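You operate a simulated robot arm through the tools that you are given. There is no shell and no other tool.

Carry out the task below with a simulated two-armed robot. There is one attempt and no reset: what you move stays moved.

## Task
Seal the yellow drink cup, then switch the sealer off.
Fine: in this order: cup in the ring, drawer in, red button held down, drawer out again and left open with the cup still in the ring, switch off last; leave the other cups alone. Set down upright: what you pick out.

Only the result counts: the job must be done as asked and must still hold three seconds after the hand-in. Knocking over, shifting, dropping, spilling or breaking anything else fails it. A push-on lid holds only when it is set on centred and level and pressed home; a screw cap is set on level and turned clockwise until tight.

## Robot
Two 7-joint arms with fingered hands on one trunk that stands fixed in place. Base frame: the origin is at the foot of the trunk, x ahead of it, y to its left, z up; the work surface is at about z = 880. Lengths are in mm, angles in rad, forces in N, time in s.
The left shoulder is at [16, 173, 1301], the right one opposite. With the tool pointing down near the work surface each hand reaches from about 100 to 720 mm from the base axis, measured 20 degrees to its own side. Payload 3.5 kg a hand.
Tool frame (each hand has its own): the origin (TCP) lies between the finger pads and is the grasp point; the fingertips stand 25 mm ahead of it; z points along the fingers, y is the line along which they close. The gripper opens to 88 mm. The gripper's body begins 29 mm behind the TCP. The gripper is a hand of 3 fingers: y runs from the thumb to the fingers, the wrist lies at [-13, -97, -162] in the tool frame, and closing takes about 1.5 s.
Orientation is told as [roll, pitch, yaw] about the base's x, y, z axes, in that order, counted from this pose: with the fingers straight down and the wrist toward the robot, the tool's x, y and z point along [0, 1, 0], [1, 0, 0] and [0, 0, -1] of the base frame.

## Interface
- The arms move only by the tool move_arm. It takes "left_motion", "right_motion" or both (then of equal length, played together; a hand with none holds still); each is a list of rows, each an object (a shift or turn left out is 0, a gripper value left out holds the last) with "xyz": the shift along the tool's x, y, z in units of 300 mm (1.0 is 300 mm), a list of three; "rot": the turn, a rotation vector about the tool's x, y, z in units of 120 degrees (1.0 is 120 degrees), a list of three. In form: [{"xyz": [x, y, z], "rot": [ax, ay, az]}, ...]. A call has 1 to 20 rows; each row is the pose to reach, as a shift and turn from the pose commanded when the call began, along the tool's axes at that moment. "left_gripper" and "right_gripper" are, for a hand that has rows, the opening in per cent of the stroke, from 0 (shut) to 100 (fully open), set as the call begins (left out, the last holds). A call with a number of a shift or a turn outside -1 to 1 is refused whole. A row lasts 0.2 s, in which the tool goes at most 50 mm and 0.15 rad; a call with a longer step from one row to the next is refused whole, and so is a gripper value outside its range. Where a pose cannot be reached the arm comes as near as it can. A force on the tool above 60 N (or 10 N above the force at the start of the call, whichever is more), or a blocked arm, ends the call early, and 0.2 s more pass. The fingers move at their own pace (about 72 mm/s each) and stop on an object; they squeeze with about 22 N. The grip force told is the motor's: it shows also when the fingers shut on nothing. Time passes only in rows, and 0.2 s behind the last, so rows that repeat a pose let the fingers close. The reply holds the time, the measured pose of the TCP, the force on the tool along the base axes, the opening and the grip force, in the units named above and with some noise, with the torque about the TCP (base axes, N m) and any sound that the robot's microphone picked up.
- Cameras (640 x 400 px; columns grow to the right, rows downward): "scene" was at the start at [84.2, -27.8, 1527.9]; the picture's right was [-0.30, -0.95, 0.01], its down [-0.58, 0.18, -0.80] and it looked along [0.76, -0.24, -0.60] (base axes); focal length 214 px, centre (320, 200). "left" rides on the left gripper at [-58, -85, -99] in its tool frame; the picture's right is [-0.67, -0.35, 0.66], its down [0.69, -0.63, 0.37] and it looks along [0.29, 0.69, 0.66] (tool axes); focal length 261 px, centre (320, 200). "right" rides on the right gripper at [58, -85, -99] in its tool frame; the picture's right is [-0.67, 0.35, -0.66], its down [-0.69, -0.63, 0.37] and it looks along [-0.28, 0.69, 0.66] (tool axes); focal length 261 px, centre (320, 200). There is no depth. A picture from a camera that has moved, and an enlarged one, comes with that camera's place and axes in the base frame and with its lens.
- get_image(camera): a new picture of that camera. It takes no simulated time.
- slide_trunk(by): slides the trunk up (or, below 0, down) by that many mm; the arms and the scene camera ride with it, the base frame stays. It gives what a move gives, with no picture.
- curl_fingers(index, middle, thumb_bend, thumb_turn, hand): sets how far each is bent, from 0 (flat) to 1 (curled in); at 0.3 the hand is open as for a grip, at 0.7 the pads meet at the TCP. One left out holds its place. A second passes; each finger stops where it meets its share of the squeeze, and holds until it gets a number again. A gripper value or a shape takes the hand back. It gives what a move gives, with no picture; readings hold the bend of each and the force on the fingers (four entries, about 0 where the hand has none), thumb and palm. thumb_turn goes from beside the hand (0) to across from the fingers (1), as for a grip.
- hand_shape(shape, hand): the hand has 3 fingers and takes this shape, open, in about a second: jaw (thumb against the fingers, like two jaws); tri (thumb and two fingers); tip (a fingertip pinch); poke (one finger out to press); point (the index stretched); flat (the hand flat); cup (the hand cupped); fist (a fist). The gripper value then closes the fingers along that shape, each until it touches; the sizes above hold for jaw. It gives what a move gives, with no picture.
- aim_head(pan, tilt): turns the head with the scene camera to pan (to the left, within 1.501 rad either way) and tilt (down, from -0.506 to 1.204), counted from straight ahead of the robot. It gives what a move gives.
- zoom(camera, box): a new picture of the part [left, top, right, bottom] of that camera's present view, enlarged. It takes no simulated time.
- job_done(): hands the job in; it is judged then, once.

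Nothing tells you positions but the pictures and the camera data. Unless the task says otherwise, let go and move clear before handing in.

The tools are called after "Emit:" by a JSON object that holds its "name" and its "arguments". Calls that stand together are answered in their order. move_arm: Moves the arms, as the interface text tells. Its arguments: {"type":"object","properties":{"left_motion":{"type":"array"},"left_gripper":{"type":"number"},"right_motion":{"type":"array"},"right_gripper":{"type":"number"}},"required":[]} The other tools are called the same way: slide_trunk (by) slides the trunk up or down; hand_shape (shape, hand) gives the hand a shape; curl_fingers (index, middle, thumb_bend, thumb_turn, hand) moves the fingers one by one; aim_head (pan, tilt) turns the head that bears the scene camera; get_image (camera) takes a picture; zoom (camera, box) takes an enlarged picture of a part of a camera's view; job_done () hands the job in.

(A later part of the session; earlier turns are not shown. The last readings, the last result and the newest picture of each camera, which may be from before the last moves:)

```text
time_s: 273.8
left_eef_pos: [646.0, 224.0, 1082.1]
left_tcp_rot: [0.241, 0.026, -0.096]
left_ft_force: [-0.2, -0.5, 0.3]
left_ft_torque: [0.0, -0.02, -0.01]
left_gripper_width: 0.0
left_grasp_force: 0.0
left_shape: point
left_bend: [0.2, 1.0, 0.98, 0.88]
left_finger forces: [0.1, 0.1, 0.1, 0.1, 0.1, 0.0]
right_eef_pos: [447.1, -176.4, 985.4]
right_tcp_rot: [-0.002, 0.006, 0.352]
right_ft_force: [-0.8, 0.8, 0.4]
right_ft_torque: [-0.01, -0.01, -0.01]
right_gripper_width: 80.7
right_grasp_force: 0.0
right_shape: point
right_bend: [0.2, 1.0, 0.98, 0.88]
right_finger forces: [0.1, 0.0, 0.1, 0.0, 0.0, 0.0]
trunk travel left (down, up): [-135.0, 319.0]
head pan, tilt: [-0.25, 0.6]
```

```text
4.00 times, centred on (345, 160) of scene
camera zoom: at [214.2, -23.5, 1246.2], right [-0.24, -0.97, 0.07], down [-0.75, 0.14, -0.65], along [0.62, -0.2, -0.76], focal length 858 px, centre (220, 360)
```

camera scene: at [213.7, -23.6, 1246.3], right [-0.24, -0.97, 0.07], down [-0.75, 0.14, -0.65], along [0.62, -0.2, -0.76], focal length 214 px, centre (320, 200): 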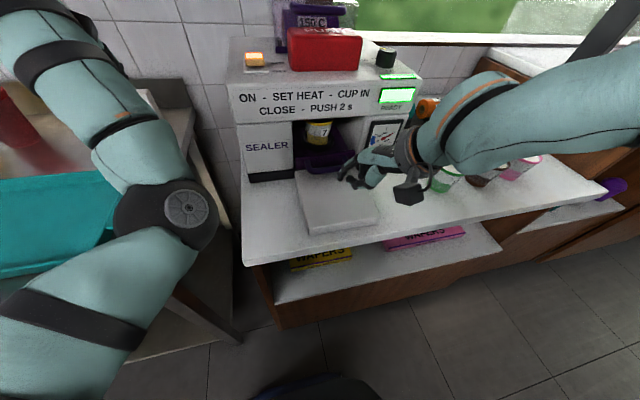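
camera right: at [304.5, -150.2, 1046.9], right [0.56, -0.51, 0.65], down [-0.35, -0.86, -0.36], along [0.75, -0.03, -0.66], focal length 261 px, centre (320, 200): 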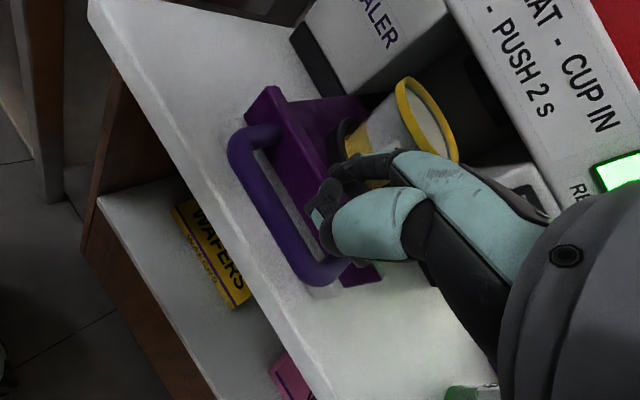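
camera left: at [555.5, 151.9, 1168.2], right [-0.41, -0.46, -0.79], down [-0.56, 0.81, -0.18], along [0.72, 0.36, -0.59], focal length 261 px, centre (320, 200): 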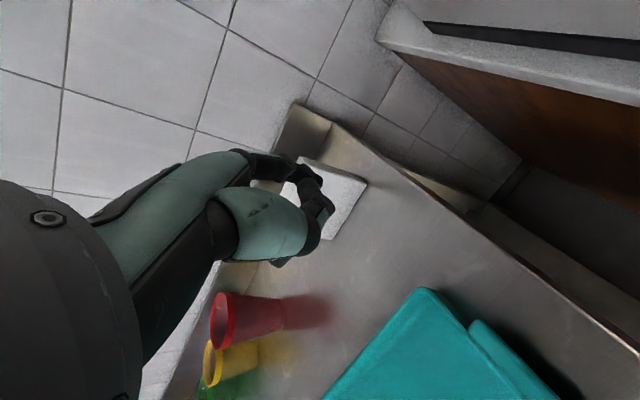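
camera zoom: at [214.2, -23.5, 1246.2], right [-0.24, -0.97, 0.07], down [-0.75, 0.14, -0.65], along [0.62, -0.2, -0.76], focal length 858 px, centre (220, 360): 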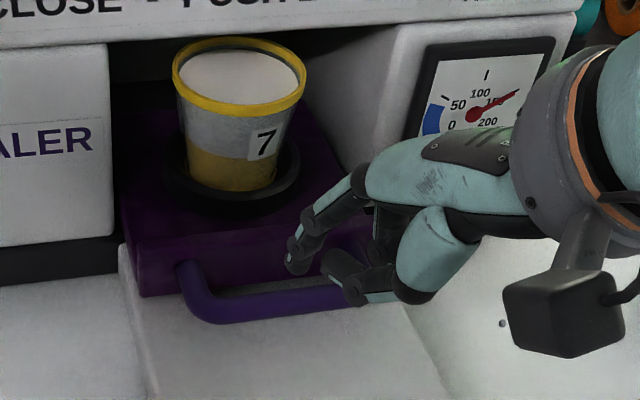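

Emit:
{"name": "move_arm", "arguments": {"right_motion": [{"xyz": [0.005, -0.013, 0.03]}, {"xyz": [0.005, -0.013, 0.07]}, {"xyz": [0.005, -0.013, 0.11]}, {"xyz": [0.005, -0.013, 0.155]}, {"xyz": [-0.006, 0.016, 0.155]}, {"xyz": [-0.017, 0.046, 0.155]}, {"xyz": [-0.028, 0.076, 0.155]}, {"xyz": [-0.039, 0.106, 0.155]}, {"xyz": [-0.05, 0.136, 0.155]}, {"xyz": [-0.06, 0.163, 0.155]}, {"xyz": [-0.067, 0.183, 0.155]}, {"xyz": [-0.071, 0.195, 0.155]}, {"xyz": [-0.071, 0.195, 0.155]}]}}

Emit:
{"name": "zoom", "arguments": {"camera": "scene", "box": [285, 110, 405, 210]}}

```text
time_s: 276.6
left_eef_pos: [641.8, 224.2, 1085.5]
left_tcp_rot: [0.238, 0.019, -0.097]
left_ft_force: [-0.3, -0.6, 0.0]
left_ft_torque: [-0.03, 0.03, 0.02]
left_gripper_width: 0.1
left_grasp_force: 0.1
left_shape: point
left_bend: [0.2, 1.0, 0.98, 0.88]
left_finger forces: [0.0, 0.0, 0.0, 0.0, 0.1, 0.0]
right_eef_pos: [505.6, -176.3, 940.4]
right_tcp_rot: [-0.001, 0.003, 0.353]
right_ft_force: [-13.6, 0.6, 8.8]
right_ft_torque: [0.24, -0.27, 0.42]
right_gripper_width: 80.7
right_grasp_force: 0.1
right_shape: point
right_bend: [0.26, 1.0, 0.98, 0.88]
right_finger forces: [15.4, 0.1, 0.0, 0.0, 0.0, 0.0]
trunk travel left (down, up): [-135.0, 319.0]
head pan, tilt: [-0.25, 0.6]
```

```text
4.00 times, centred on (345, 160) of scene
camera zoom: at [209.9, -23.0, 1247.1], right [-0.24, -0.97, 0.06], down [-0.74, 0.14, -0.65], along [0.62, -0.2, -0.75], focal length 858 px, centre (220, 360)
```

zoom: 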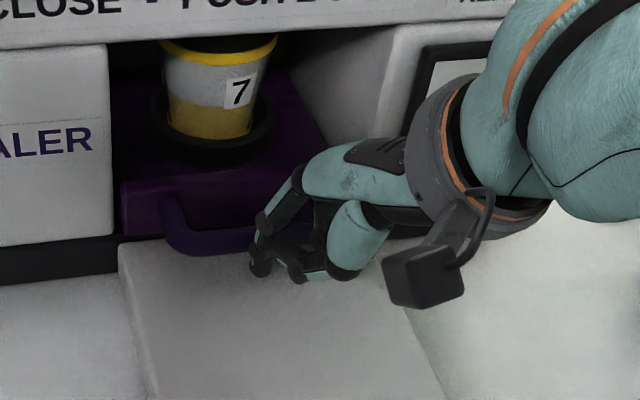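

Closed firmly again. Now retreat, raise the trunk, and set up for the button.

Emit:
{"name": "move_arm", "arguments": {"right_motion": [{"xyz": [0.025, -0.07, 0]}, {"xyz": [0.03, -0.08, -0.1]}, {"xyz": [0.02, -0.09, -0.22]}, {"xyz": [-0.02, -0.1, -0.34], "rot": [0, 0, -0.015]}, {"xyz": [-0.08, -0.11, -0.45], "rot": [0, 0, -0.035]}, {"xyz": [-0.15, -0.12, -0.55], "rot": [0, 0, -0.055]}, {"xyz": [-0.22, -0.13, -0.6], "rot": [0, 0, -0.071]}, {"xyz": [-0.22, -0.13, -0.6], "rot": [0, 0, -0.071]}]}}

Emit:
{"name": "slide_trunk", "arguments": {"by": 80}}

```text
time_s: 278.4
left_eef_pos: [645.0, 223.9, 1081.7]
left_tcp_rot: [0.239, 0.025, -0.096]
left_ft_force: [0.9, 0.6, -0.2]
left_ft_torque: [-0.01, -0.02, -0.01]
left_gripper_width: 0.2
left_grasp_force: 0.1
left_shape: point
left_bend: [0.2, 1.0, 0.98, 0.88]
left_finger forces: [0.0, 0.0, 0.0, 0.1, 0.0, 0.0]
right_eef_pos: [495.1, -252.5, 1119.5]
right_tcp_rot: [0.001, 0.005, 0.503]
right_ft_force: [-1.0, -0.2, -0.5]
right_ft_torque: [0.02, 0.03, 0.03]
right_gripper_width: 80.5
right_grasp_force: 0.1
right_shape: point
right_bend: [0.2, 1.0, 0.98, 0.88]
right_finger forces: [0.1, 0.0, 0.1, 0.1, 0.1, 0.0]
trunk travel left (down, up): [-135.0, 319.0]
head pan, tilt: [-0.25, 0.6]
```

```text
time_s: 279.5
left_eef_pos: [645.4, 224.4, 1160.1]
left_tcp_rot: [0.241, 0.024, -0.098]
left_ft_force: [0.8, 0.4, -0.6]
left_ft_torque: [0.01, 0.01, 0.03]
left_gripper_width: 0.0
left_grasp_force: 0.0
left_shape: point
left_bend: [0.2, 1.0, 0.98, 0.88]
left_finger forces: [0.1, 0.0, 0.1, 0.0, 0.0, 0.0]
right_eef_pos: [496.2, -252.5, 1199.0]
right_tcp_rot: [-0.001, 0.006, 0.502]
right_ft_force: [-0.8, 0.0, 0.4]
right_ft_torque: [0.02, 0.0, 0.01]
right_gripper_width: 80.7
right_grasp_force: 0.1
right_shape: point
right_bend: [0.2, 1.0, 0.98, 0.88]
right_finger forces: [0.1, 0.1, 0.0, 0.0, 0.0, 0.0]
trunk travel left (down, up): [-215.0, 239.0]
head pan, tilt: [-0.25, 0.6]
```

Trunk is at -159. I'll use both index and middle fingers for a stiffer press. Setting the fingers and pitching the hand forward.

Emit:
{"name": "curl_fingers", "arguments": {"hand": "right", "index": 0.2, "middle": 0.2}}

Emit:
{"name": "move_arm", "arguments": {"right_motion": [{"xyz": [0, 0, -0.01], "rot": [-0.04, 0, 0]}, {"xyz": [0, 0, -0.02], "rot": [-0.08, 0, 0]}, {"xyz": [0, 0, -0.02], "rot": [-0.12, 0, 0]}, {"xyz": [0, 0, -0.02], "rot": [-0.16, 0, 0]}, {"xyz": [0, 0, -0.02], "rot": [-0.2, 0, 0]}, {"xyz": [0, 0, -0.02], "rot": [-0.241, 0, 0]}, {"xyz": [0, 0, -0.02], "rot": [-0.241, 0, 0]}]}}

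```text
time_s: 280.5
left_eef_pos: [645.6, 224.8, 1160.4]
left_tcp_rot: [0.239, 0.025, -0.097]
left_ft_force: [-0.2, -1.2, 0.4]
left_ft_torque: [0.02, -0.02, 0.01]
left_gripper_width: 0.0
left_grasp_force: 0.1
left_shape: point
left_bend: [0.2, 1.0, 0.98, 0.88]
left_finger forces: [0.0, 0.0, 0.1, 0.0, 0.0, 0.0]
right_eef_pos: [495.0, -251.7, 1199.1]
right_tcp_rot: [0.0, 0.004, 0.5]
right_ft_force: [-0.4, -0.5, 0.2]
right_ft_torque: [-0.01, -0.01, 0.0]
right_gripper_width: 26.2
right_grasp_force: 0.0
right_shape: fingers
right_bend: [0.2, 0.2, 0.98, 0.88]
right_finger forces: [0.0, 0.1, 0.0, 0.0, 0.1, 0.0]
trunk travel left (down, up): [-215.0, 239.0]
head pan, tilt: [-0.25, 0.6]
```

```text
time_s: 282.1
left_eef_pos: [645.7, 225.6, 1162.7]
left_tcp_rot: [0.241, 0.027, -0.096]
left_ft_force: [0.2, -0.9, 0.1]
left_ft_torque: [-0.01, 0.01, -0.02]
left_gripper_width: 0.0
left_grasp_force: 0.1
left_shape: point
left_bend: [0.2, 1.0, 0.98, 0.88]
left_finger forces: [0.0, 0.1, 0.0, 0.0, 0.0, 0.1]
right_eef_pos: [494.8, -252.1, 1206.8]
right_tcp_rot: [0.001, -0.501, 0.502]
right_ft_force: [0.6, 0.2, -0.8]
right_ft_torque: [-0.03, 0.01, 0.01]
right_gripper_width: 26.3
right_grasp_force: 0.1
right_shape: fingers
right_bend: [0.2, 0.2, 0.98, 0.88]
right_finger forces: [0.1, 0.0, 0.0, 0.0, 0.0, 0.0]
trunk travel left (down, up): [-215.0, 239.0]
head pan, tilt: [-0.25, 0.6]
```

Emit:
{"name": "move_arm", "arguments": {"right_motion": [{"xyz": [0, 0.05, 0.04]}, {"xyz": [0, 0.1, 0.083]}, {"xyz": [0, 0.15, 0.125]}, {"xyz": [0, 0.2, 0.167]}, {"xyz": [0, 0.25, 0.209]}, {"xyz": [0, 0.3, 0.25]}, {"xyz": [0, 0.347, 0.292]}, {"xyz": [0, 0.347, 0.292]}]}}

Emit:
{"name": "zoom", "arguments": {"camera": "scene", "box": [270, 60, 370, 160]}}

```text
time_s: 283.9
left_eef_pos: [645.4, 224.4, 1161.8]
left_tcp_rot: [0.239, 0.022, -0.098]
left_ft_force: [-0.5, 0.2, 0.9]
left_ft_torque: [-0.01, 0.01, 0.0]
left_gripper_width: 0.2
left_grasp_force: 0.1
left_shape: point
left_bend: [0.2, 1.0, 0.98, 0.88]
left_finger forces: [0.0, 0.1, 0.1, 0.0, 0.0, 0.1]
right_eef_pos: [611.7, -187.2, 1180.5]
right_tcp_rot: [0.0, -0.502, 0.5]
right_ft_force: [-0.6, 0.6, 0.1]
right_ft_torque: [-0.01, 0.04, -0.01]
right_gripper_width: 26.1
right_grasp_force: 0.1
right_shape: fingers
right_bend: [0.2, 0.2, 0.98, 0.88]
right_finger forces: [0.0, 0.0, 0.0, 0.0, 0.0, 0.1]
trunk travel left (down, up): [-215.0, 239.0]
head pan, tilt: [-0.25, 0.6]
```

```text
4.00 times, centred on (320, 110) of scene
camera zoom: at [155.8, -23.7, 1351.2], right [-0.24, -0.97, 0.04], down [-0.67, 0.14, -0.73], along [0.7, -0.2, -0.68], focal length 858 px, centre (320, 560)
```

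zoom: 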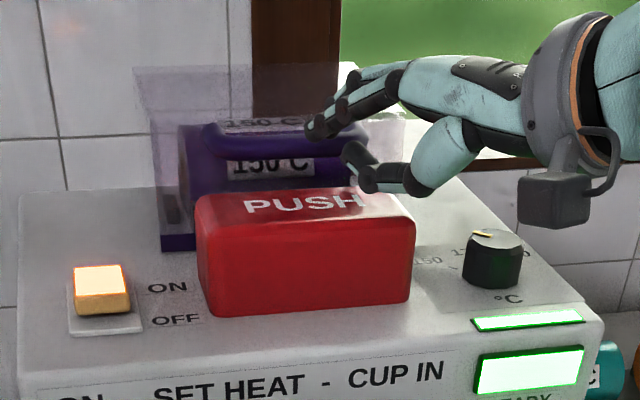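

Emit:
{"name": "slide_trunk", "arguments": {"by": -28}}

Emit:
{"name": "move_arm", "arguments": {"right_motion": [{"xyz": [0, -0.01, 0.018]}, {"xyz": [0, -0.018, 0.032]}, {"xyz": [0, -0.024, 0.044]}, {"xyz": [0, -0.024, 0.044]}]}}

Emit:
{"name": "zoom", "arguments": {"camera": "scene", "box": [270, 50, 370, 150]}}

```text
time_s: 284.7
left_eef_pos: [644.1, 225.0, 1133.5]
left_tcp_rot: [0.239, 0.024, -0.097]
left_ft_force: [0.0, 0.0, -0.2]
left_ft_torque: [0.02, -0.01, -0.02]
left_gripper_width: 0.1
left_grasp_force: 0.1
left_shape: point
left_bend: [0.2, 1.0, 0.98, 0.88]
left_finger forces: [0.0, 0.1, 0.0, 0.0, 0.1, 0.0]
right_eef_pos: [611.2, -188.2, 1151.1]
right_tcp_rot: [-0.001, -0.501, 0.502]
right_ft_force: [0.0, -0.7, 0.1]
right_ft_torque: [0.0, -0.01, 0.04]
right_gripper_width: 26.3
right_grasp_force: 0.0
right_shape: fingers
right_bend: [0.2, 0.2, 0.98, 0.88]
right_finger forces: [0.0, 0.0, 0.1, 0.0, 0.0, 0.1]
trunk travel left (down, up): [-187.0, 267.0]
head pan, tilt: [-0.25, 0.6]
```

```text
time_s: 285.7
left_eef_pos: [645.0, 224.5, 1134.6]
left_tcp_rot: [0.238, 0.025, -0.096]
left_ft_force: [0.2, 0.7, 0.1]
left_ft_torque: [0.01, 0.01, 0.01]
left_gripper_width: 0.0
left_grasp_force: 0.0
left_shape: point
left_bend: [0.2, 1.0, 0.98, 0.88]
left_finger forces: [0.1, 0.0, 0.0, 0.0, 0.1, 0.0]
right_eef_pos: [612.5, -187.3, 1134.9]
right_tcp_rot: [0.002, -0.5, 0.504]
right_ft_force: [-0.7, -0.6, 2.7]
right_ft_torque: [0.06, -0.14, -0.04]
right_gripper_width: 26.5
right_grasp_force: 0.5
right_shape: fingers
right_bend: [0.2, 0.19, 0.98, 0.88]
right_finger forces: [0.3, 1.6, 0.1, 0.0, 0.1, 0.0]
trunk travel left (down, up): [-187.0, 267.0]
head pan, tilt: [-0.25, 0.6]
```

```text
4.00 times, centred on (320, 100) of scene
camera zoom: at [174.3, -23.6, 1316.3], right [-0.24, -0.97, 0.05], down [-0.69, 0.14, -0.71], along [0.68, -0.2, -0.7], focal length 858 px, centre (320, 600)
```

zoom: 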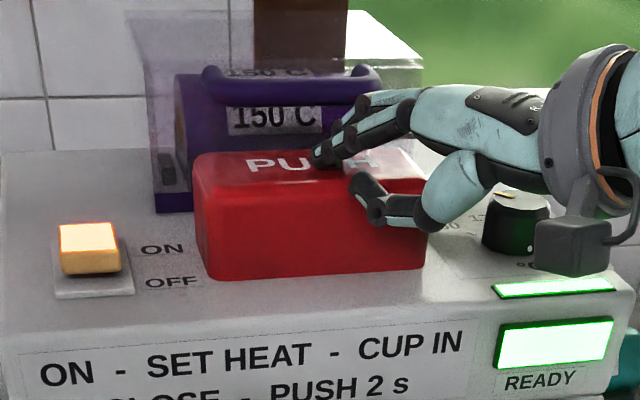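

Emit:
{"name": "move_arm", "arguments": {"right_motion": [{"xyz": [0, -0.01, 0.018]}, {"xyz": [0, -0.02, 0.036]}, {"xyz": [0, -0.03, 0.054]}, {"xyz": [0, -0.038, 0.07]}]}}

Emit:
{"name": "zoom", "arguments": {"camera": "scene", "box": [270, 50, 370, 150]}}

Emit:
{"name": "zoom", "arguments": {"camera": "scene", "box": [290, 140, 370, 210]}}

```text
time_s: 286.7
left_eef_pos: [643.6, 223.9, 1136.4]
left_tcp_rot: [0.238, 0.022, -0.096]
left_ft_force: [-0.5, 0.3, -0.6]
left_ft_torque: [0.03, -0.01, 0.02]
left_gripper_width: 0.0
left_grasp_force: 0.1
left_shape: point
left_bend: [0.2, 1.0, 0.98, 0.88]
left_finger forces: [0.0, 0.1, 0.1, 0.0, 0.1, 0.1]
right_eef_pos: [609.8, -187.9, 1114.7]
right_tcp_rot: [-0.003, -0.504, 0.503]
right_ft_force: [-2.8, -2.6, 13.9]
right_ft_torque: [0.45, -0.82, -0.14]
right_gripper_width: 29.5
right_grasp_force: 6.4
right_shape: fingers
right_bend: [0.17, 0.18, 0.98, 0.88]
right_finger forces: [5.4, 8.1, 0.0, 0.1, 0.0, 0.0]
trunk travel left (down, up): [-187.0, 267.0]
head pan, tilt: [-0.25, 0.6]
heard: click
```

```text
4.00 times, centred on (320, 100) of scene
camera zoom: at [171.4, -23.8, 1316.9], right [-0.24, -0.97, 0.05], down [-0.69, 0.14, -0.71], along [0.68, -0.2, -0.7], focal length 858 px, centre (320, 600)
```

zoom: 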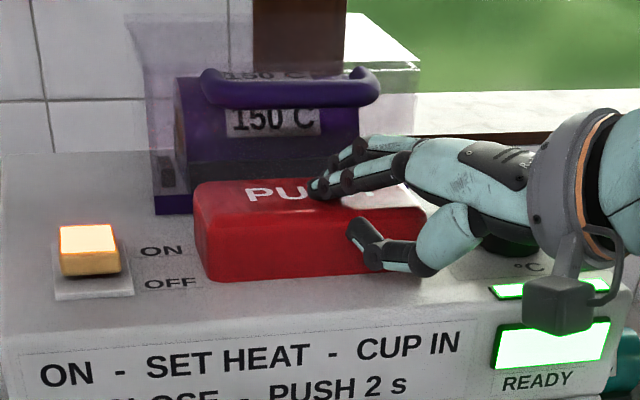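

```text
5.71 times, centred on (330, 175) of scene
camera zoom: at [171.4, -23.8, 1316.9], right [-0.24, -0.97, 0.05], down [-0.69, 0.14, -0.71], along [0.68, -0.2, -0.7], focal length 1226 px, centre (263, 343)
```

zoom: 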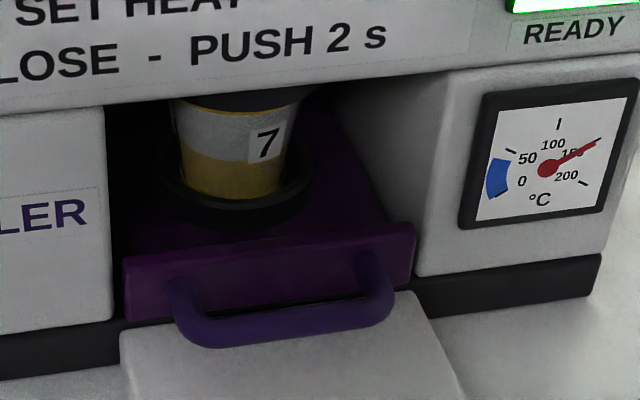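

Now it's bottomed (14 N) and the head fully covers the rim, deeper than before. I'll hold here.

Emit:
{"name": "move_arm", "arguments": {"right_motion": [{"xyz": [0, -0.001, 0.002]}, {"xyz": [0, -0.001, 0.002]}, {"xyz": [0, -0.001, 0.002]}, {"xyz": [0, -0.001, 0.002]}, {"xyz": [0, -0.001, 0.002]}, {"xyz": [0, -0.001, 0.002]}, {"xyz": [0, -0.001, 0.002]}, {"xyz": [0, -0.001, 0.002]}]}}

Emit:
{"name": "zoom", "arguments": {"camera": "scene", "box": [290, 140, 370, 210]}}

```text
time_s: 288.5
left_eef_pos: [642.5, 224.1, 1136.2]
left_tcp_rot: [0.241, 0.021, -0.095]
left_ft_force: [0.4, 0.5, 1.1]
left_ft_torque: [-0.01, -0.01, 0.01]
left_gripper_width: 0.1
left_grasp_force: 0.0
left_shape: point
left_bend: [0.2, 1.0, 0.98, 0.88]
left_finger forces: [0.1, 0.0, 0.1, 0.0, 0.1, 0.1]
right_eef_pos: [610.7, -186.7, 1113.1]
right_tcp_rot: [-0.002, -0.503, 0.502]
right_ft_force: [-4.3, -3.8, 16.2]
right_ft_torque: [0.56, -1.1, -0.12]
right_gripper_width: 30.4
right_grasp_force: 8.0
right_shape: fingers
right_bend: [0.17, 0.18, 0.98, 0.88]
right_finger forces: [6.6, 9.4, 0.0, 0.1, 0.0, 0.1]
trunk travel left (down, up): [-187.0, 267.0]
head pan, tilt: [-0.25, 0.6]
```

```text
5.71 times, centred on (330, 175) of scene
camera zoom: at [171.1, -23.9, 1316.8], right [-0.24, -0.97, 0.05], down [-0.69, 0.14, -0.71], along [0.68, -0.2, -0.7], focal length 1226 px, centre (263, 343)
```

zoom: 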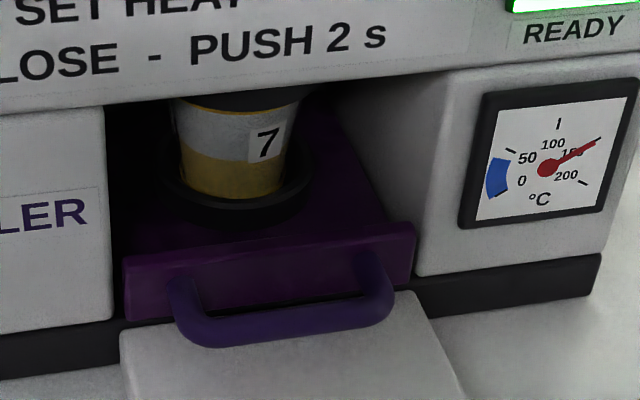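

Emit:
{"name": "move_arm", "arguments": {"right_motion": [{"xyz": [0, 0, 0]}, {"xyz": [0, 0, 0]}, {"xyz": [0, 0, 0]}]}}

Emit:
{"name": "zoom", "arguments": {"camera": "scene", "box": [270, 50, 430, 210]}}

```text
time_s: 289.3
left_eef_pos: [641.2, 224.1, 1136.0]
left_tcp_rot: [0.239, 0.023, -0.095]
left_ft_force: [0.4, -0.4, -0.4]
left_ft_torque: [-0.03, -0.04, 0.01]
left_gripper_width: 0.1
left_grasp_force: 0.0
left_shape: point
left_bend: [0.2, 1.0, 0.98, 0.88]
left_finger forces: [0.1, 0.0, 0.1, 0.0, 0.0, 0.0]
right_eef_pos: [610.1, -188.3, 1114.0]
right_tcp_rot: [-0.004, -0.504, 0.502]
right_ft_force: [-4.3, -3.5, 15.6]
right_ft_torque: [0.58, -1.06, -0.17]
right_gripper_width: 30.5
right_grasp_force: 7.6
right_shape: fingers
right_bend: [0.17, 0.18, 0.98, 0.88]
right_finger forces: [6.6, 9.5, 0.0, 0.1, 0.1, 0.1]
trunk travel left (down, up): [-187.0, 267.0]
head pan, tilt: [-0.25, 0.6]
```

```text
2.50 times, centred on (350, 130) of scene
camera zoom: at [171.1, -23.9, 1316.8], right [-0.24, -0.97, 0.05], down [-0.69, 0.14, -0.71], along [0.68, -0.2, -0.7], focal length 536 px, centre (245, 375)
```

zoom: 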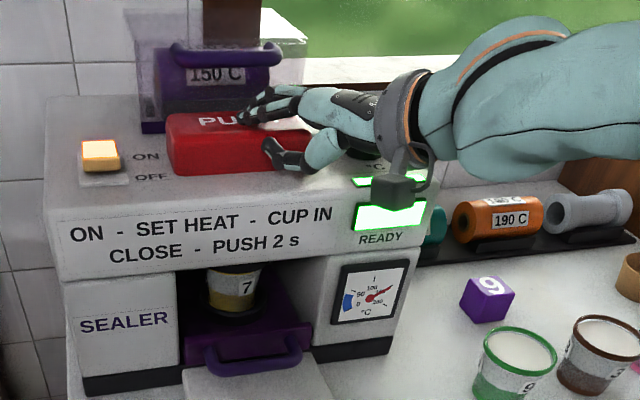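

Held about 3 s at the bottom. Releasing upward and checking the cup.

Emit:
{"name": "move_arm", "arguments": {"right_motion": [{"xyz": [0, 0.01, -0.018]}, {"xyz": [0, 0.04, -0.07]}, {"xyz": [0, 0.075, -0.135]}, {"xyz": [0, 0.11, -0.2]}, {"xyz": [0, 0.11, -0.2]}]}}

Emit:
{"name": "zoom", "arguments": {"camera": "scene", "box": [290, 140, 370, 210]}}

```text
time_s: 290.5
left_eef_pos: [646.4, 224.8, 1133.5]
left_tcp_rot: [0.239, 0.023, -0.096]
left_ft_force: [-0.2, -0.3, -0.1]
left_ft_torque: [0.0, 0.04, -0.01]
left_gripper_width: 0.0
left_grasp_force: 0.1
left_shape: point
left_bend: [0.2, 1.0, 0.98, 0.88]
left_finger forces: [0.1, 0.0, 0.1, 0.0, 0.1, 0.1]
right_eef_pos: [612.0, -187.9, 1178.4]
right_tcp_rot: [0.0, -0.499, 0.501]
right_ft_force: [-0.3, 0.7, 1.0]
right_ft_torque: [0.0, 0.01, -0.01]
right_gripper_width: 26.2
right_grasp_force: 0.2
right_shape: fingers
right_bend: [0.2, 0.2, 0.98, 0.88]
right_finger forces: [0.1, 0.0, 0.0, 0.0, 0.0, 0.1]
trunk travel left (down, up): [-187.0, 267.0]
head pan, tilt: [-0.25, 0.6]
```

```text
5.71 times, centred on (330, 175) of scene
camera zoom: at [175.2, -23.5, 1316.1], right [-0.24, -0.97, 0.05], down [-0.69, 0.14, -0.71], along [0.68, -0.2, -0.71], focal length 1226 px, centre (263, 343)
```

zoom: 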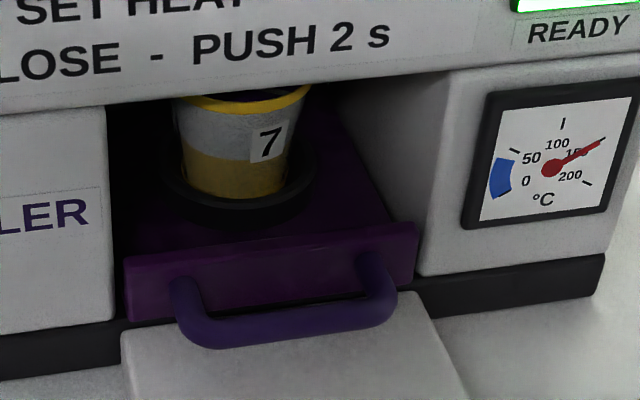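

Emit:
{"name": "move_arm", "arguments": {"right_motion": [{"xyz": [0.001, -0.06, -0.045]}, {"xyz": [0.001, -0.13, -0.1]}, {"xyz": [0.002, -0.2, -0.155]}, {"xyz": [0.002, -0.27, -0.21]}, {"xyz": [0.003, -0.335, -0.26]}, {"xyz": [0.003, -0.393, -0.306]}, {"xyz": [0.003, -0.393, -0.306]}]}}

Emit:
{"name": "move_arm", "arguments": {"right_motion": [{"xyz": [0, 0, 0], "rot": [0.04, 0, 0]}, {"xyz": [0, 0, 0], "rot": [0.08, 0, 0]}, {"xyz": [0, 0, 0], "rot": [0.12, 0, 0]}, {"xyz": [0, 0, 0], "rot": [0.16, 0, 0]}, {"xyz": [0, 0, 0], "rot": [0.2, 0, 0]}, {"xyz": [0, 0, 0], "rot": [0.239, 0, 0]}, {"xyz": [0, 0, 0], "rot": [0.239, 0, 0]}]}}

Emit:
{"name": "hand_shape", "arguments": {"shape": "point", "hand": "right"}}

Emit:
{"name": "slide_trunk", "arguments": {"by": -52}}

```text
time_s: 292.1
left_eef_pos: [646.4, 225.2, 1134.7]
left_tcp_rot: [0.239, 0.022, -0.095]
left_ft_force: [0.1, 0.6, -1.1]
left_ft_torque: [-0.03, 0.0, -0.02]
left_gripper_width: 0.1
left_grasp_force: 0.1
left_shape: point
left_bend: [0.2, 1.0, 0.98, 0.88]
left_finger forces: [0.0, 0.0, 0.0, 0.0, 0.0, 0.0]
right_eef_pos: [482.0, -255.7, 1204.0]
right_tcp_rot: [0.001, -0.499, 0.503]
right_ft_force: [-0.1, -0.2, -0.4]
right_ft_torque: [0.01, -0.03, -0.04]
right_gripper_width: 26.3
right_grasp_force: 0.0
right_shape: fingers
right_bend: [0.2, 0.2, 0.98, 0.88]
right_finger forces: [0.0, 0.1, 0.0, 0.0, 0.0, 0.0]
trunk travel left (down, up): [-187.0, 267.0]
head pan, tilt: [-0.25, 0.6]
```

```text
time_s: 293.7
left_eef_pos: [646.0, 225.2, 1134.3]
left_tcp_rot: [0.239, 0.025, -0.095]
left_ft_force: [-0.3, -0.7, -0.1]
left_ft_torque: [-0.03, 0.01, -0.01]
left_gripper_width: 0.1
left_grasp_force: 0.1
left_shape: point
left_bend: [0.2, 1.0, 0.98, 0.88]
left_finger forces: [0.1, 0.0, 0.1, 0.0, 0.1, 0.0]
right_eef_pos: [483.6, -256.6, 1202.3]
right_tcp_rot: [0.0, 0.001, 0.503]
right_ft_force: [0.1, 0.1, -0.2]
right_ft_torque: [0.0, 0.01, -0.01]
right_gripper_width: 26.4
right_grasp_force: 0.0
right_shape: fingers
right_bend: [0.2, 0.2, 0.98, 0.88]
right_finger forces: [0.1, 0.0, 0.0, 0.0, 0.1, 0.1]
trunk travel left (down, up): [-187.0, 267.0]
head pan, tilt: [-0.25, 0.6]
```

```text
time_s: 294.6
left_eef_pos: [646.1, 224.2, 1133.4]
left_tcp_rot: [0.239, 0.025, -0.097]
left_ft_force: [-0.1, 0.4, -0.5]
left_ft_torque: [0.03, 0.04, -0.01]
left_gripper_width: 0.0
left_grasp_force: 0.0
left_shape: point
left_bend: [0.2, 1.0, 0.98, 0.88]
left_finger forces: [0.0, 0.0, 0.1, 0.0, 0.0, 0.1]
right_eef_pos: [483.9, -257.2, 1203.8]
right_tcp_rot: [0.0, 0.0, 0.503]
right_ft_force: [0.4, 0.1, -0.8]
right_ft_torque: [-0.02, 0.02, 0.0]
right_gripper_width: 0.2
right_grasp_force: 0.0
right_shape: point
right_bend: [0.2, 1.0, 0.98, 0.88]
right_finger forces: [0.1, 0.1, 0.0, 0.0, 0.0, 0.0]
trunk travel left (down, up): [-187.0, 267.0]
head pan, tilt: [-0.25, 0.6]
```

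```text
time_s: 295.5
left_eef_pos: [645.2, 239.7, 1065.7]
left_tcp_rot: [0.244, 0.053, -0.068]
left_ft_force: [-0.3, -0.2, -0.3]
left_ft_torque: [0.0, 0.01, 0.03]
left_gripper_width: 0.2
left_grasp_force: 0.0
left_shape: point
left_bend: [0.2, 1.0, 0.98, 0.88]
left_finger forces: [0.0, 0.0, 0.0, 0.0, 0.0, 0.0]
right_eef_pos: [482.7, -256.7, 1152.2]
right_tcp_rot: [0.0, 0.001, 0.503]
right_ft_force: [0.3, -0.1, -1.0]
right_ft_torque: [0.01, 0.01, -0.01]
right_gripper_width: 0.0
right_grasp_force: 0.0
right_shape: point
right_bend: [0.2, 1.0, 0.98, 0.88]
right_finger forces: [0.0, 0.0, 0.0, 0.1, 0.0, 0.0]
trunk travel left (down, up): [-135.0, 319.0]
head pan, tilt: [-0.25, 0.6]
```

Emit:
{"name": "move_arm", "arguments": {"right_motion": [{"xyz": [0.06, -0.03, 0.06], "rot": [0, 0, 0.01]}, {"xyz": [0.12, -0.03, 0.14], "rot": [0, 0, 0.022]}, {"xyz": [0.18, -0.025, 0.24], "rot": [0, 0, 0.035]}, {"xyz": [0.24, -0.015, 0.35], "rot": [0, 0, 0.048]}, {"xyz": [0.28, 0.0, 0.46], "rot": [0, 0, 0.06]}, {"xyz": [0.306, 0.005, 0.557], "rot": [0, 0, 0.072]}, {"xyz": [0.306, 0.005, 0.557], "rot": [0, 0, 0.072]}]}}

Emit:
{"name": "move_arm", "arguments": {"right_motion": [{"xyz": [-0.017, 0.047, 0]}, {"xyz": [-0.035, 0.095, 0]}, {"xyz": [-0.052, 0.142, 0]}, {"xyz": [-0.07, 0.19, 0]}, {"xyz": [-0.087, 0.237, 0]}, {"xyz": [-0.106, 0.284, 0]}, {"xyz": [-0.106, 0.284, 0]}]}}

Emit:
{"name": "zoom", "arguments": {"camera": "scene", "box": [295, 115, 375, 185]}}

```text
time_s: 297.1
left_eef_pos: [646.1, 241.0, 1076.2]
left_tcp_rot: [0.236, 0.035, -0.065]
left_ft_force: [-0.1, -0.6, 0.5]
left_ft_torque: [0.01, -0.01, 0.0]
left_gripper_width: 0.1
left_grasp_force: 0.0
left_shape: point
left_bend: [0.2, 1.0, 0.98, 0.88]
left_finger forces: [0.0, 0.1, 0.0, 0.0, 0.1, 0.0]
right_eef_pos: [439.8, -177.4, 984.2]
right_tcp_rot: [0.0, 0.0, 0.352]
right_ft_force: [-0.4, -0.6, -0.7]
right_ft_torque: [-0.01, 0.01, 0.0]
right_gripper_width: 0.0
right_grasp_force: 0.1
right_shape: point
right_bend: [0.2, 1.0, 0.98, 0.88]
right_finger forces: [0.0, 0.0, 0.0, 0.1, 0.0, 0.1]
trunk travel left (down, up): [-135.0, 319.0]
head pan, tilt: [-0.25, 0.6]
```

```text
time_s: 298.7
left_eef_pos: [644.0, 241.7, 1078.0]
left_tcp_rot: [0.236, 0.03, -0.065]
left_ft_force: [-0.4, 0.1, -1.1]
left_ft_torque: [0.01, -0.02, 0.0]
left_gripper_width: 0.0
left_grasp_force: 0.0
left_shape: point
left_bend: [0.2, 1.0, 0.98, 0.88]
left_finger forces: [0.1, 0.0, 0.1, 0.1, 0.0, 0.1]
right_eef_pos: [530.4, -176.4, 984.3]
right_tcp_rot: [-0.001, 0.0, 0.352]
right_ft_force: [-0.1, 0.8, -0.1]
right_ft_torque: [0.0, 0.02, -0.04]
right_gripper_width: 0.0
right_grasp_force: 0.1
right_shape: point
right_bend: [0.2, 1.0, 0.98, 0.88]
right_finger forces: [0.0, 0.1, 0.0, 0.0, 0.0, 0.0]
trunk travel left (down, up): [-135.0, 319.0]
head pan, tilt: [-0.25, 0.6]
```

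```text
5.71 times, centred on (335, 150) of scene
camera zoom: at [213.7, -23.4, 1246.3], right [-0.24, -0.97, 0.07], down [-0.75, 0.14, -0.65], along [0.62, -0.2, -0.76], focal length 1226 px, centre (234, 486)
```

zoom: 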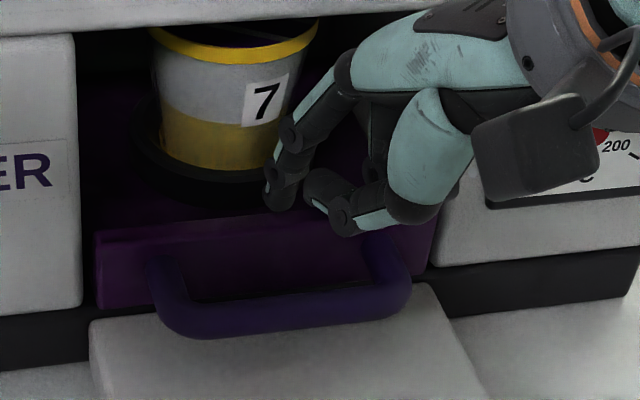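

I can now see something dark purple across the rim, which may be the film. Lowering into the gap and pulling the drawer out.

Emit:
{"name": "move_arm", "arguments": {"right_motion": [{"xyz": [0, 0.0, 0.04]}, {"xyz": [0, 0.0, 0.08]}, {"xyz": [0, 0.0, 0.12]}, {"xyz": [0, 0.0, 0.155]}, {"xyz": [0, 0.0, 0.155]}]}}

Emit:
{"name": "move_arm", "arguments": {"right_motion": [{"xyz": [0.006, -0.016, 0]}, {"xyz": [0.014, -0.038, 0]}, {"xyz": [0.023, -0.063, 0]}, {"xyz": [0.032, -0.088, 0]}, {"xyz": [0.041, -0.113, 0]}, {"xyz": [0.052, -0.141, 0]}, {"xyz": [0.062, -0.169, 0]}, {"xyz": [0.073, -0.197, 0]}, {"xyz": [0.083, -0.225, 0]}, {"xyz": [0.093, -0.253, 0]}, {"xyz": [0.104, -0.281, 0]}, {"xyz": [0.114, -0.31, 0]}, {"xyz": [0.124, -0.338, 0]}, {"xyz": [0.134, -0.364, 0]}, {"xyz": [0.142, -0.386, 0]}, {"xyz": [0.142, -0.386, 0]}]}}

Emit:
{"name": "zoom", "arguments": {"camera": "scene", "box": [285, 110, 405, 210]}}

Emit:
{"name": "zoom", "arguments": {"camera": "scene", "box": [325, 120, 385, 180]}}

```text
time_s: 299.9
left_eef_pos: [645.4, 241.9, 1078.5]
left_tcp_rot: [0.235, 0.029, -0.065]
left_ft_force: [-0.9, 0.7, 0.2]
left_ft_torque: [0.02, 0.02, 0.03]
left_gripper_width: 0.0
left_grasp_force: 0.1
left_shape: point
left_bend: [0.2, 1.0, 0.98, 0.88]
left_finger forces: [0.1, 0.0, 0.1, 0.0, 0.0, 0.0]
right_eef_pos: [531.2, -177.9, 937.6]
right_tcp_rot: [0.001, -0.001, 0.352]
right_ft_force: [-0.9, -0.9, 2.1]
right_ft_torque: [0.02, -0.06, 0.01]
right_gripper_width: 0.0
right_grasp_force: 0.1
right_shape: point
right_bend: [0.2, 1.0, 0.99, 0.88]
right_finger forces: [0.0, 0.0, 0.0, 0.1, 2.4, 0.1]
trunk travel left (down, up): [-135.0, 319.0]
head pan, tilt: [-0.25, 0.6]
```

```text
time_s: 303.3
left_eef_pos: [645.1, 242.8, 1078.9]
left_tcp_rot: [0.237, 0.03, -0.066]
left_ft_force: [0.7, 0.5, -0.7]
left_ft_torque: [0.01, 0.01, -0.03]
left_gripper_width: 0.0
left_grasp_force: 0.0
left_shape: point
left_bend: [0.2, 1.0, 0.98, 0.88]
left_finger forces: [0.0, 0.0, 0.1, 0.1, 0.1, 0.1]
right_eef_pos: [407.7, -177.1, 936.9]
right_tcp_rot: [-0.001, 0.001, 0.351]
right_ft_force: [1.0, -0.5, -0.1]
right_ft_torque: [0.0, -0.02, 0.0]
right_gripper_width: 0.1
right_grasp_force: 0.1
right_shape: point
right_bend: [0.19, 1.0, 0.99, 0.88]
right_finger forces: [0.4, 0.0, 0.0, 0.0, 0.1, 0.0]
trunk travel left (down, up): [-135.0, 319.0]
head pan, tilt: [-0.25, 0.6]
```

```text
4.00 times, centred on (345, 160) of scene
camera zoom: at [214.1, -23.5, 1246.2], right [-0.24, -0.97, 0.07], down [-0.75, 0.14, -0.65], along [0.62, -0.2, -0.76], focal length 858 px, centre (220, 360)
```

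zoom: 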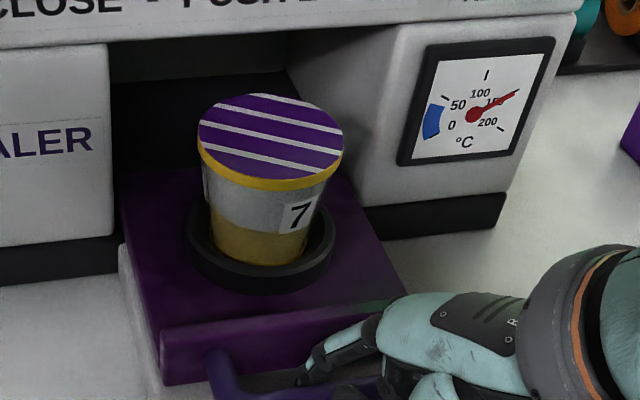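

```text
6.67 times, centred on (355, 150) of scene
camera zoom: at [214.1, -23.5, 1246.2], right [-0.24, -0.97, 0.07], down [-0.75, 0.14, -0.65], along [0.62, -0.2, -0.76], focal length 1430 px, centre (87, 533)
```

zoom: 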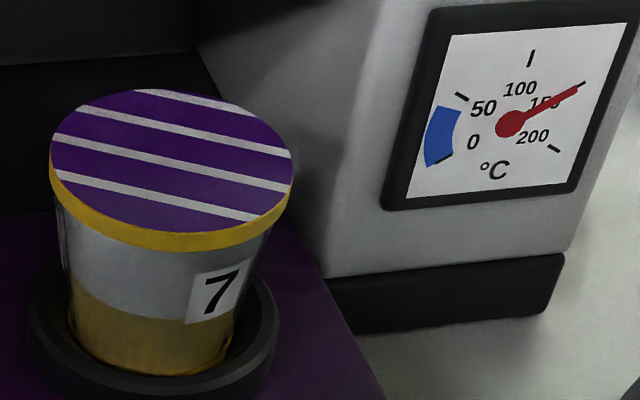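

Sealed: the purple striped film is now on the yellow cup. Next I'll pull the drawer further out with the hook behind the lip so it's clearly open.

Emit:
{"name": "move_arm", "arguments": {"right_motion": [{"xyz": [-0.003, 0.009, 0]}, {"xyz": [-0.003, 0.009, -0.06]}, {"xyz": [-0.003, 0.009, -0.12]}, {"xyz": [-0.003, 0.009, -0.15]}, {"xyz": [-0.022, 0.06, -0.15]}, {"xyz": [-0.046, 0.124, -0.15]}, {"xyz": [-0.046, 0.124, -0.1]}, {"xyz": [-0.046, 0.124, -0.06]}, {"xyz": [-0.046, 0.124, -0.036]}, {"xyz": [-0.046, 0.124, -0.036]}]}}

Emit:
{"name": "zoom", "arguments": {"camera": "scene", "box": [285, 110, 405, 210]}}

```text
time_s: 305.5
left_eef_pos: [646.1, 242.4, 1078.2]
left_tcp_rot: [0.237, 0.029, -0.066]
left_ft_force: [-1.3, 0.3, -0.1]
left_ft_torque: [0.01, -0.03, 0.0]
left_gripper_width: 0.1
left_grasp_force: 0.0
left_shape: point
left_bend: [0.2, 1.0, 0.98, 0.88]
left_finger forces: [0.0, 0.0, 0.0, 0.0, 0.0, 0.0]
right_eef_pos: [446.8, -176.5, 948.5]
right_tcp_rot: [-0.002, 0.0, 0.352]
right_ft_force: [1.3, -0.5, 0.4]
right_ft_torque: [0.02, -0.01, 0.0]
right_gripper_width: 0.0
right_grasp_force: 0.0
right_shape: point
right_bend: [0.2, 1.0, 0.99, 0.88]
right_finger forces: [0.8, 0.0, 0.0, 0.0, 0.1, 0.0]
trunk travel left (down, up): [-135.0, 319.0]
head pan, tilt: [-0.25, 0.6]
```

```text
4.00 times, centred on (345, 160) of scene
camera zoom: at [214.0, -23.5, 1246.2], right [-0.24, -0.97, 0.07], down [-0.75, 0.14, -0.65], along [0.62, -0.2, -0.76], focal length 858 px, centre (220, 360)
```

zoom: 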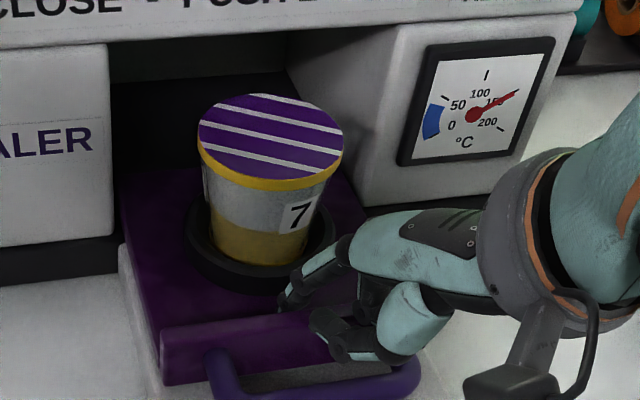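

Emit:
{"name": "move_arm", "arguments": {"right_motion": [{"xyz": [0.009, -0.025, 0]}, {"xyz": [0.019, -0.052, 0]}, {"xyz": [0.029, -0.08, 0]}, {"xyz": [0.039, -0.108, 0]}, {"xyz": [0.049, -0.134, 0]}, {"xyz": [0.055, -0.148, 0]}, {"xyz": [0.055, -0.148, 0]}]}}

Emit:
{"name": "zoom", "arguments": {"camera": "scene", "box": [285, 120, 405, 220]}}

```text
time_s: 307.1
left_eef_pos: [644.5, 242.4, 1078.0]
left_tcp_rot: [0.234, 0.03, -0.065]
left_ft_force: [0.2, 0.8, 0.6]
left_ft_torque: [-0.01, -0.01, 0.0]
left_gripper_width: 0.2
left_grasp_force: 0.1
left_shape: point
left_bend: [0.2, 1.0, 0.98, 0.88]
left_finger forces: [0.0, 0.0, 0.1, 0.1, 0.1, 0.0]
right_eef_pos: [399.2, -175.9, 948.7]
right_tcp_rot: [-0.002, -0.001, 0.352]
right_ft_force: [0.6, -0.6, 0.2]
right_ft_torque: [-0.03, 0.0, -0.06]
right_gripper_width: 0.1
right_grasp_force: 0.0
right_shape: point
right_bend: [0.2, 1.0, 0.99, 0.88]
right_finger forces: [0.6, 0.0, 0.1, 0.1, 0.1, 0.1]
trunk travel left (down, up): [-135.0, 319.0]
head pan, tilt: [-0.25, 0.6]
```

```text
4.00 times, centred on (345, 170) of scene
camera zoom: at [213.8, -22.8, 1246.3], right [-0.24, -0.97, 0.07], down [-0.75, 0.14, -0.65], along [0.62, -0.2, -0.76], focal length 858 px, centre (220, 320)
```

zoom: 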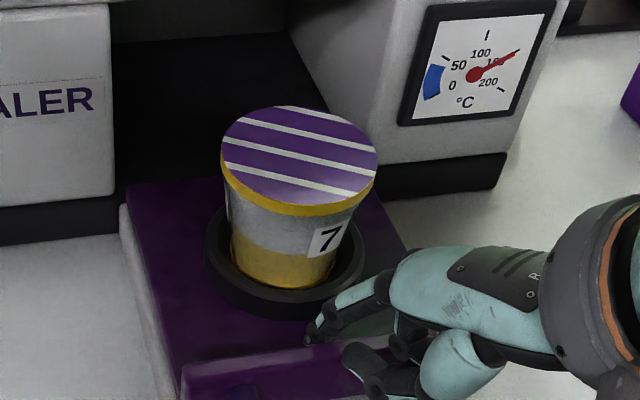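

Emit:
{"name": "move_arm", "arguments": {"right_motion": [{"xyz": [0.005, -0.014, 0]}, {"xyz": [0.009, -0.025, 0]}, {"xyz": [0.009, -0.025, 0]}]}}

Emit:
{"name": "zoom", "arguments": {"camera": "scene", "box": [285, 120, 405, 220]}}

```text
time_s: 307.9
left_eef_pos: [646.1, 240.7, 1078.4]
left_tcp_rot: [0.236, 0.031, -0.067]
left_ft_force: [0.5, 0.2, 0.3]
left_ft_torque: [-0.01, -0.01, 0.01]
left_gripper_width: 0.0
left_grasp_force: 0.1
left_shape: point
left_bend: [0.2, 1.0, 0.98, 0.88]
left_finger forces: [0.1, 0.0, 0.1, 0.0, 0.0, 0.0]
right_eef_pos: [392.5, -175.5, 948.8]
right_tcp_rot: [-0.004, 0.001, 0.35]
right_ft_force: [0.6, 0.0, -0.2]
right_ft_torque: [0.0, -0.04, 0.01]
right_gripper_width: 0.0
right_grasp_force: 0.0
right_shape: point
right_bend: [0.2, 1.0, 0.99, 0.88]
right_finger forces: [0.4, 0.0, 0.0, 0.1, 0.0, 0.0]
trunk travel left (down, up): [-135.0, 319.0]
head pan, tilt: [-0.25, 0.6]
```

```text
4.00 times, centred on (345, 170) of scene
camera zoom: at [214.0, -23.5, 1246.3], right [-0.24, -0.97, 0.07], down [-0.75, 0.14, -0.65], along [0.62, -0.2, -0.76], focal length 858 px, centre (220, 320)
```

zoom: 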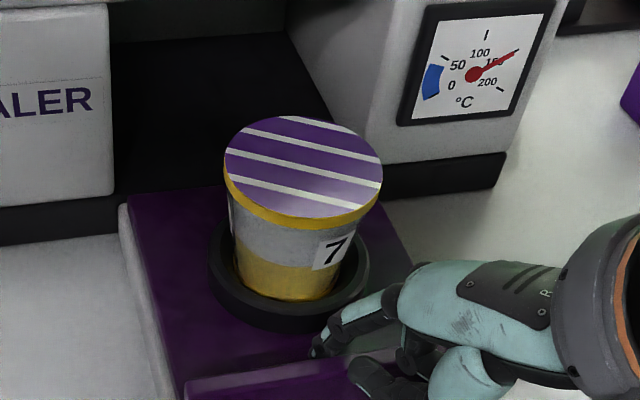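

The drawer is fully out again (bar at x of about 390). I'll lift the right finger clear and move the right hand away to the right.

Emit:
{"name": "move_arm", "arguments": {"right_motion": [{"xyz": [-0.004, 0.012, 0]}, {"xyz": [-0.004, 0.012, -0.06]}, {"xyz": [-0.004, 0.012, -0.14]}, {"xyz": [-0.004, 0.012, -0.24]}, {"xyz": [-0.004, 0.012, -0.36]}, {"xyz": [-0.06, 0.0, -0.45], "rot": [0, 0, -0.03]}, {"xyz": [-0.16, -0.03, -0.5], "rot": [0, 0, -0.06]}, {"xyz": [-0.28, -0.06, -0.52], "rot": [0, 0, -0.1]}, {"xyz": [-0.4, -0.09, -0.53], "rot": [0, 0, -0.14]}, {"xyz": [-0.52, -0.13, -0.53], "rot": [0, 0, -0.18]}, {"xyz": [-0.62, -0.16, -0.53], "rot": [0, 0, -0.21]}, {"xyz": [-0.62, -0.16, -0.53], "rot": [0, 0, -0.21]}]}}

Emit:
{"name": "get_image", "arguments": {"camera": "scene"}}

Emit:
{"name": "get_image", "arguments": {"camera": "right"}}

```text
time_s: 310.5
left_eef_pos: [645.4, 243.0, 1078.3]
left_tcp_rot: [0.236, 0.029, -0.065]
left_ft_force: [-0.7, 0.4, 0.5]
left_ft_torque: [0.01, 0.0, 0.01]
left_gripper_width: 0.0
left_grasp_force: 0.1
left_shape: point
left_bend: [0.2, 1.0, 0.98, 0.88]
left_finger forces: [0.0, 0.0, 0.0, 0.0, 0.0, 0.0]
right_eef_pos: [410.8, -367.3, 1109.4]
right_tcp_rot: [0.0, 0.002, 0.791]
right_ft_force: [-0.4, 1.1, -1.0]
right_ft_torque: [-0.02, -0.01, -0.01]
right_gripper_width: 0.1
right_grasp_force: 0.1
right_shape: point
right_bend: [0.2, 1.0, 0.99, 0.88]
right_finger forces: [0.0, 0.0, 0.0, 0.0, 0.0, 0.0]
trunk travel left (down, up): [-135.0, 319.0]
head pan, tilt: [-0.25, 0.6]
```

```text
taken
camera scene: at [214.0, -23.2, 1246.3], right [-0.24, -0.97, 0.07], down [-0.75, 0.14, -0.65], along [0.62, -0.2, -0.76], focal length 214 px, centre (320, 200)
```

scene: 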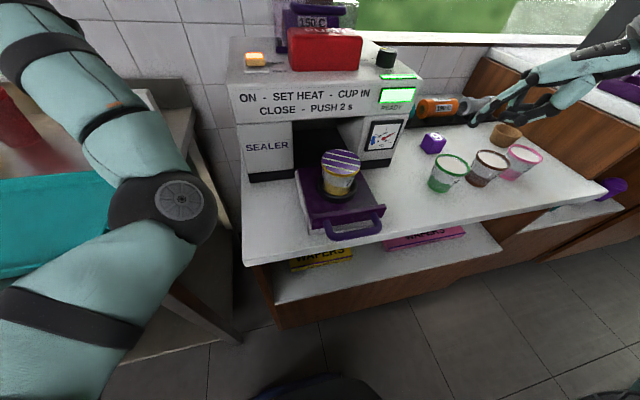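

```text
taken
camera right: at [309.9, -384.8, 1208.6], right [0.72, -0.22, 0.66], down [0.05, -0.93, -0.36], along [0.69, 0.29, -0.66], focal length 261 px, centre (320, 200)
```

right: 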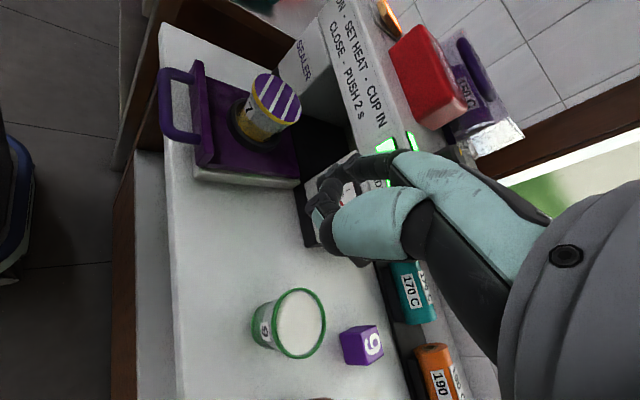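

The sealed cup stands in the ring with the drawer open. Last is the switch. I'll zoom in on it to see the rocker and measure it.

Emit:
{"name": "zoom", "arguments": {"camera": "scene", "box": [230, 40, 290, 90]}}

Emit:
{"name": "zoom", "arguments": {"camera": "right", "box": [350, 0, 430, 60]}}

Emit:
{"name": "slide_trunk", "arguments": {"by": 80}}

Emit:
{"name": "zoom", "arguments": {"camera": "scene", "box": [235, 70, 315, 140]}}

```text
8.00 times, centred on (260, 65) of scene
camera zoom: at [214.0, -23.2, 1246.3], right [-0.24, -0.97, 0.07], down [-0.75, 0.14, -0.65], along [0.62, -0.2, -0.76], focal length 1716 px, centre (800, 1280)
```

zoom: 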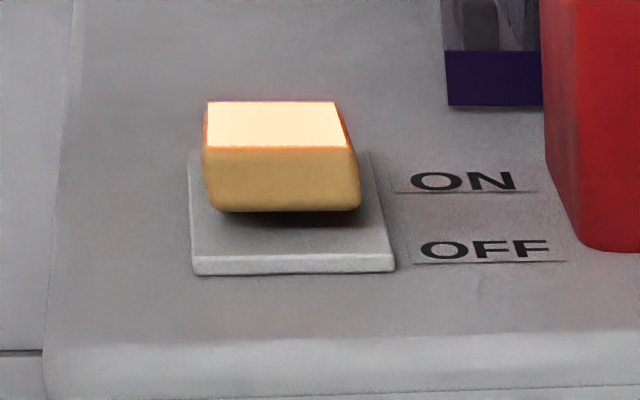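

```text
6.67 times, centred on (390, 30) of right
camera zoom: at [309.9, -384.8, 1208.6], right [0.72, -0.22, 0.66], down [0.05, -0.93, -0.36], along [0.69, 0.29, -0.66], focal length 1738 px, centre (-147, 1333)
```

zoom: 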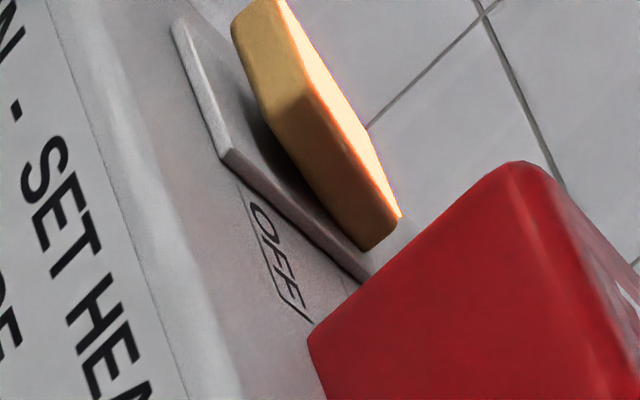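

```text
time_s: 311.7
left_eef_pos: [645.8, 224.0, 1161.5]
left_tcp_rot: [0.239, 0.024, -0.098]
left_ft_force: [-0.1, -0.1, -0.1]
left_ft_torque: [0.01, 0.01, 0.01]
left_gripper_width: 0.0
left_grasp_force: 0.0
left_shape: point
left_bend: [0.2, 1.0, 0.98, 0.88]
left_finger forces: [0.0, 0.0, 0.0, 0.0, 0.1, 0.1]
right_eef_pos: [411.4, -369.1, 1187.4]
right_tcp_rot: [0.001, 0.004, 0.791]
right_ft_force: [0.2, 0.3, -0.3]
right_ft_torque: [-0.03, -0.02, 0.0]
right_gripper_width: 0.1
right_grasp_force: 0.0
right_shape: point
right_bend: [0.2, 1.0, 0.99, 0.88]
right_finger forces: [0.1, 0.0, 0.1, 0.1, 0.1, 0.0]
trunk travel left (down, up): [-215.0, 239.0]
head pan, tilt: [-0.25, 0.6]
```

```text
5.71 times, centred on (275, 105) of scene
camera zoom: at [156.6, -23.5, 1351.1], right [-0.24, -0.97, 0.04], down [-0.67, 0.14, -0.73], along [0.7, -0.2, -0.68], focal length 1226 px, centre (577, 743)
```

zoom: 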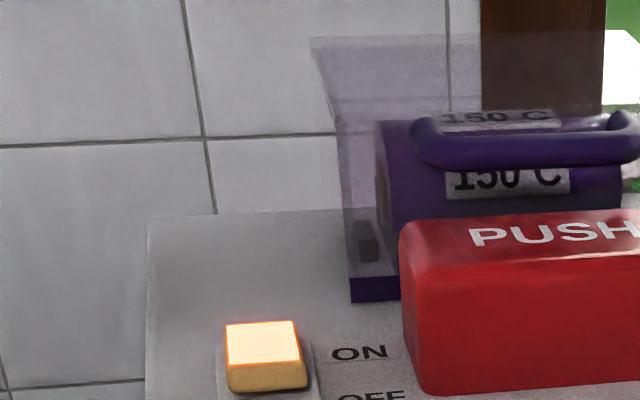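

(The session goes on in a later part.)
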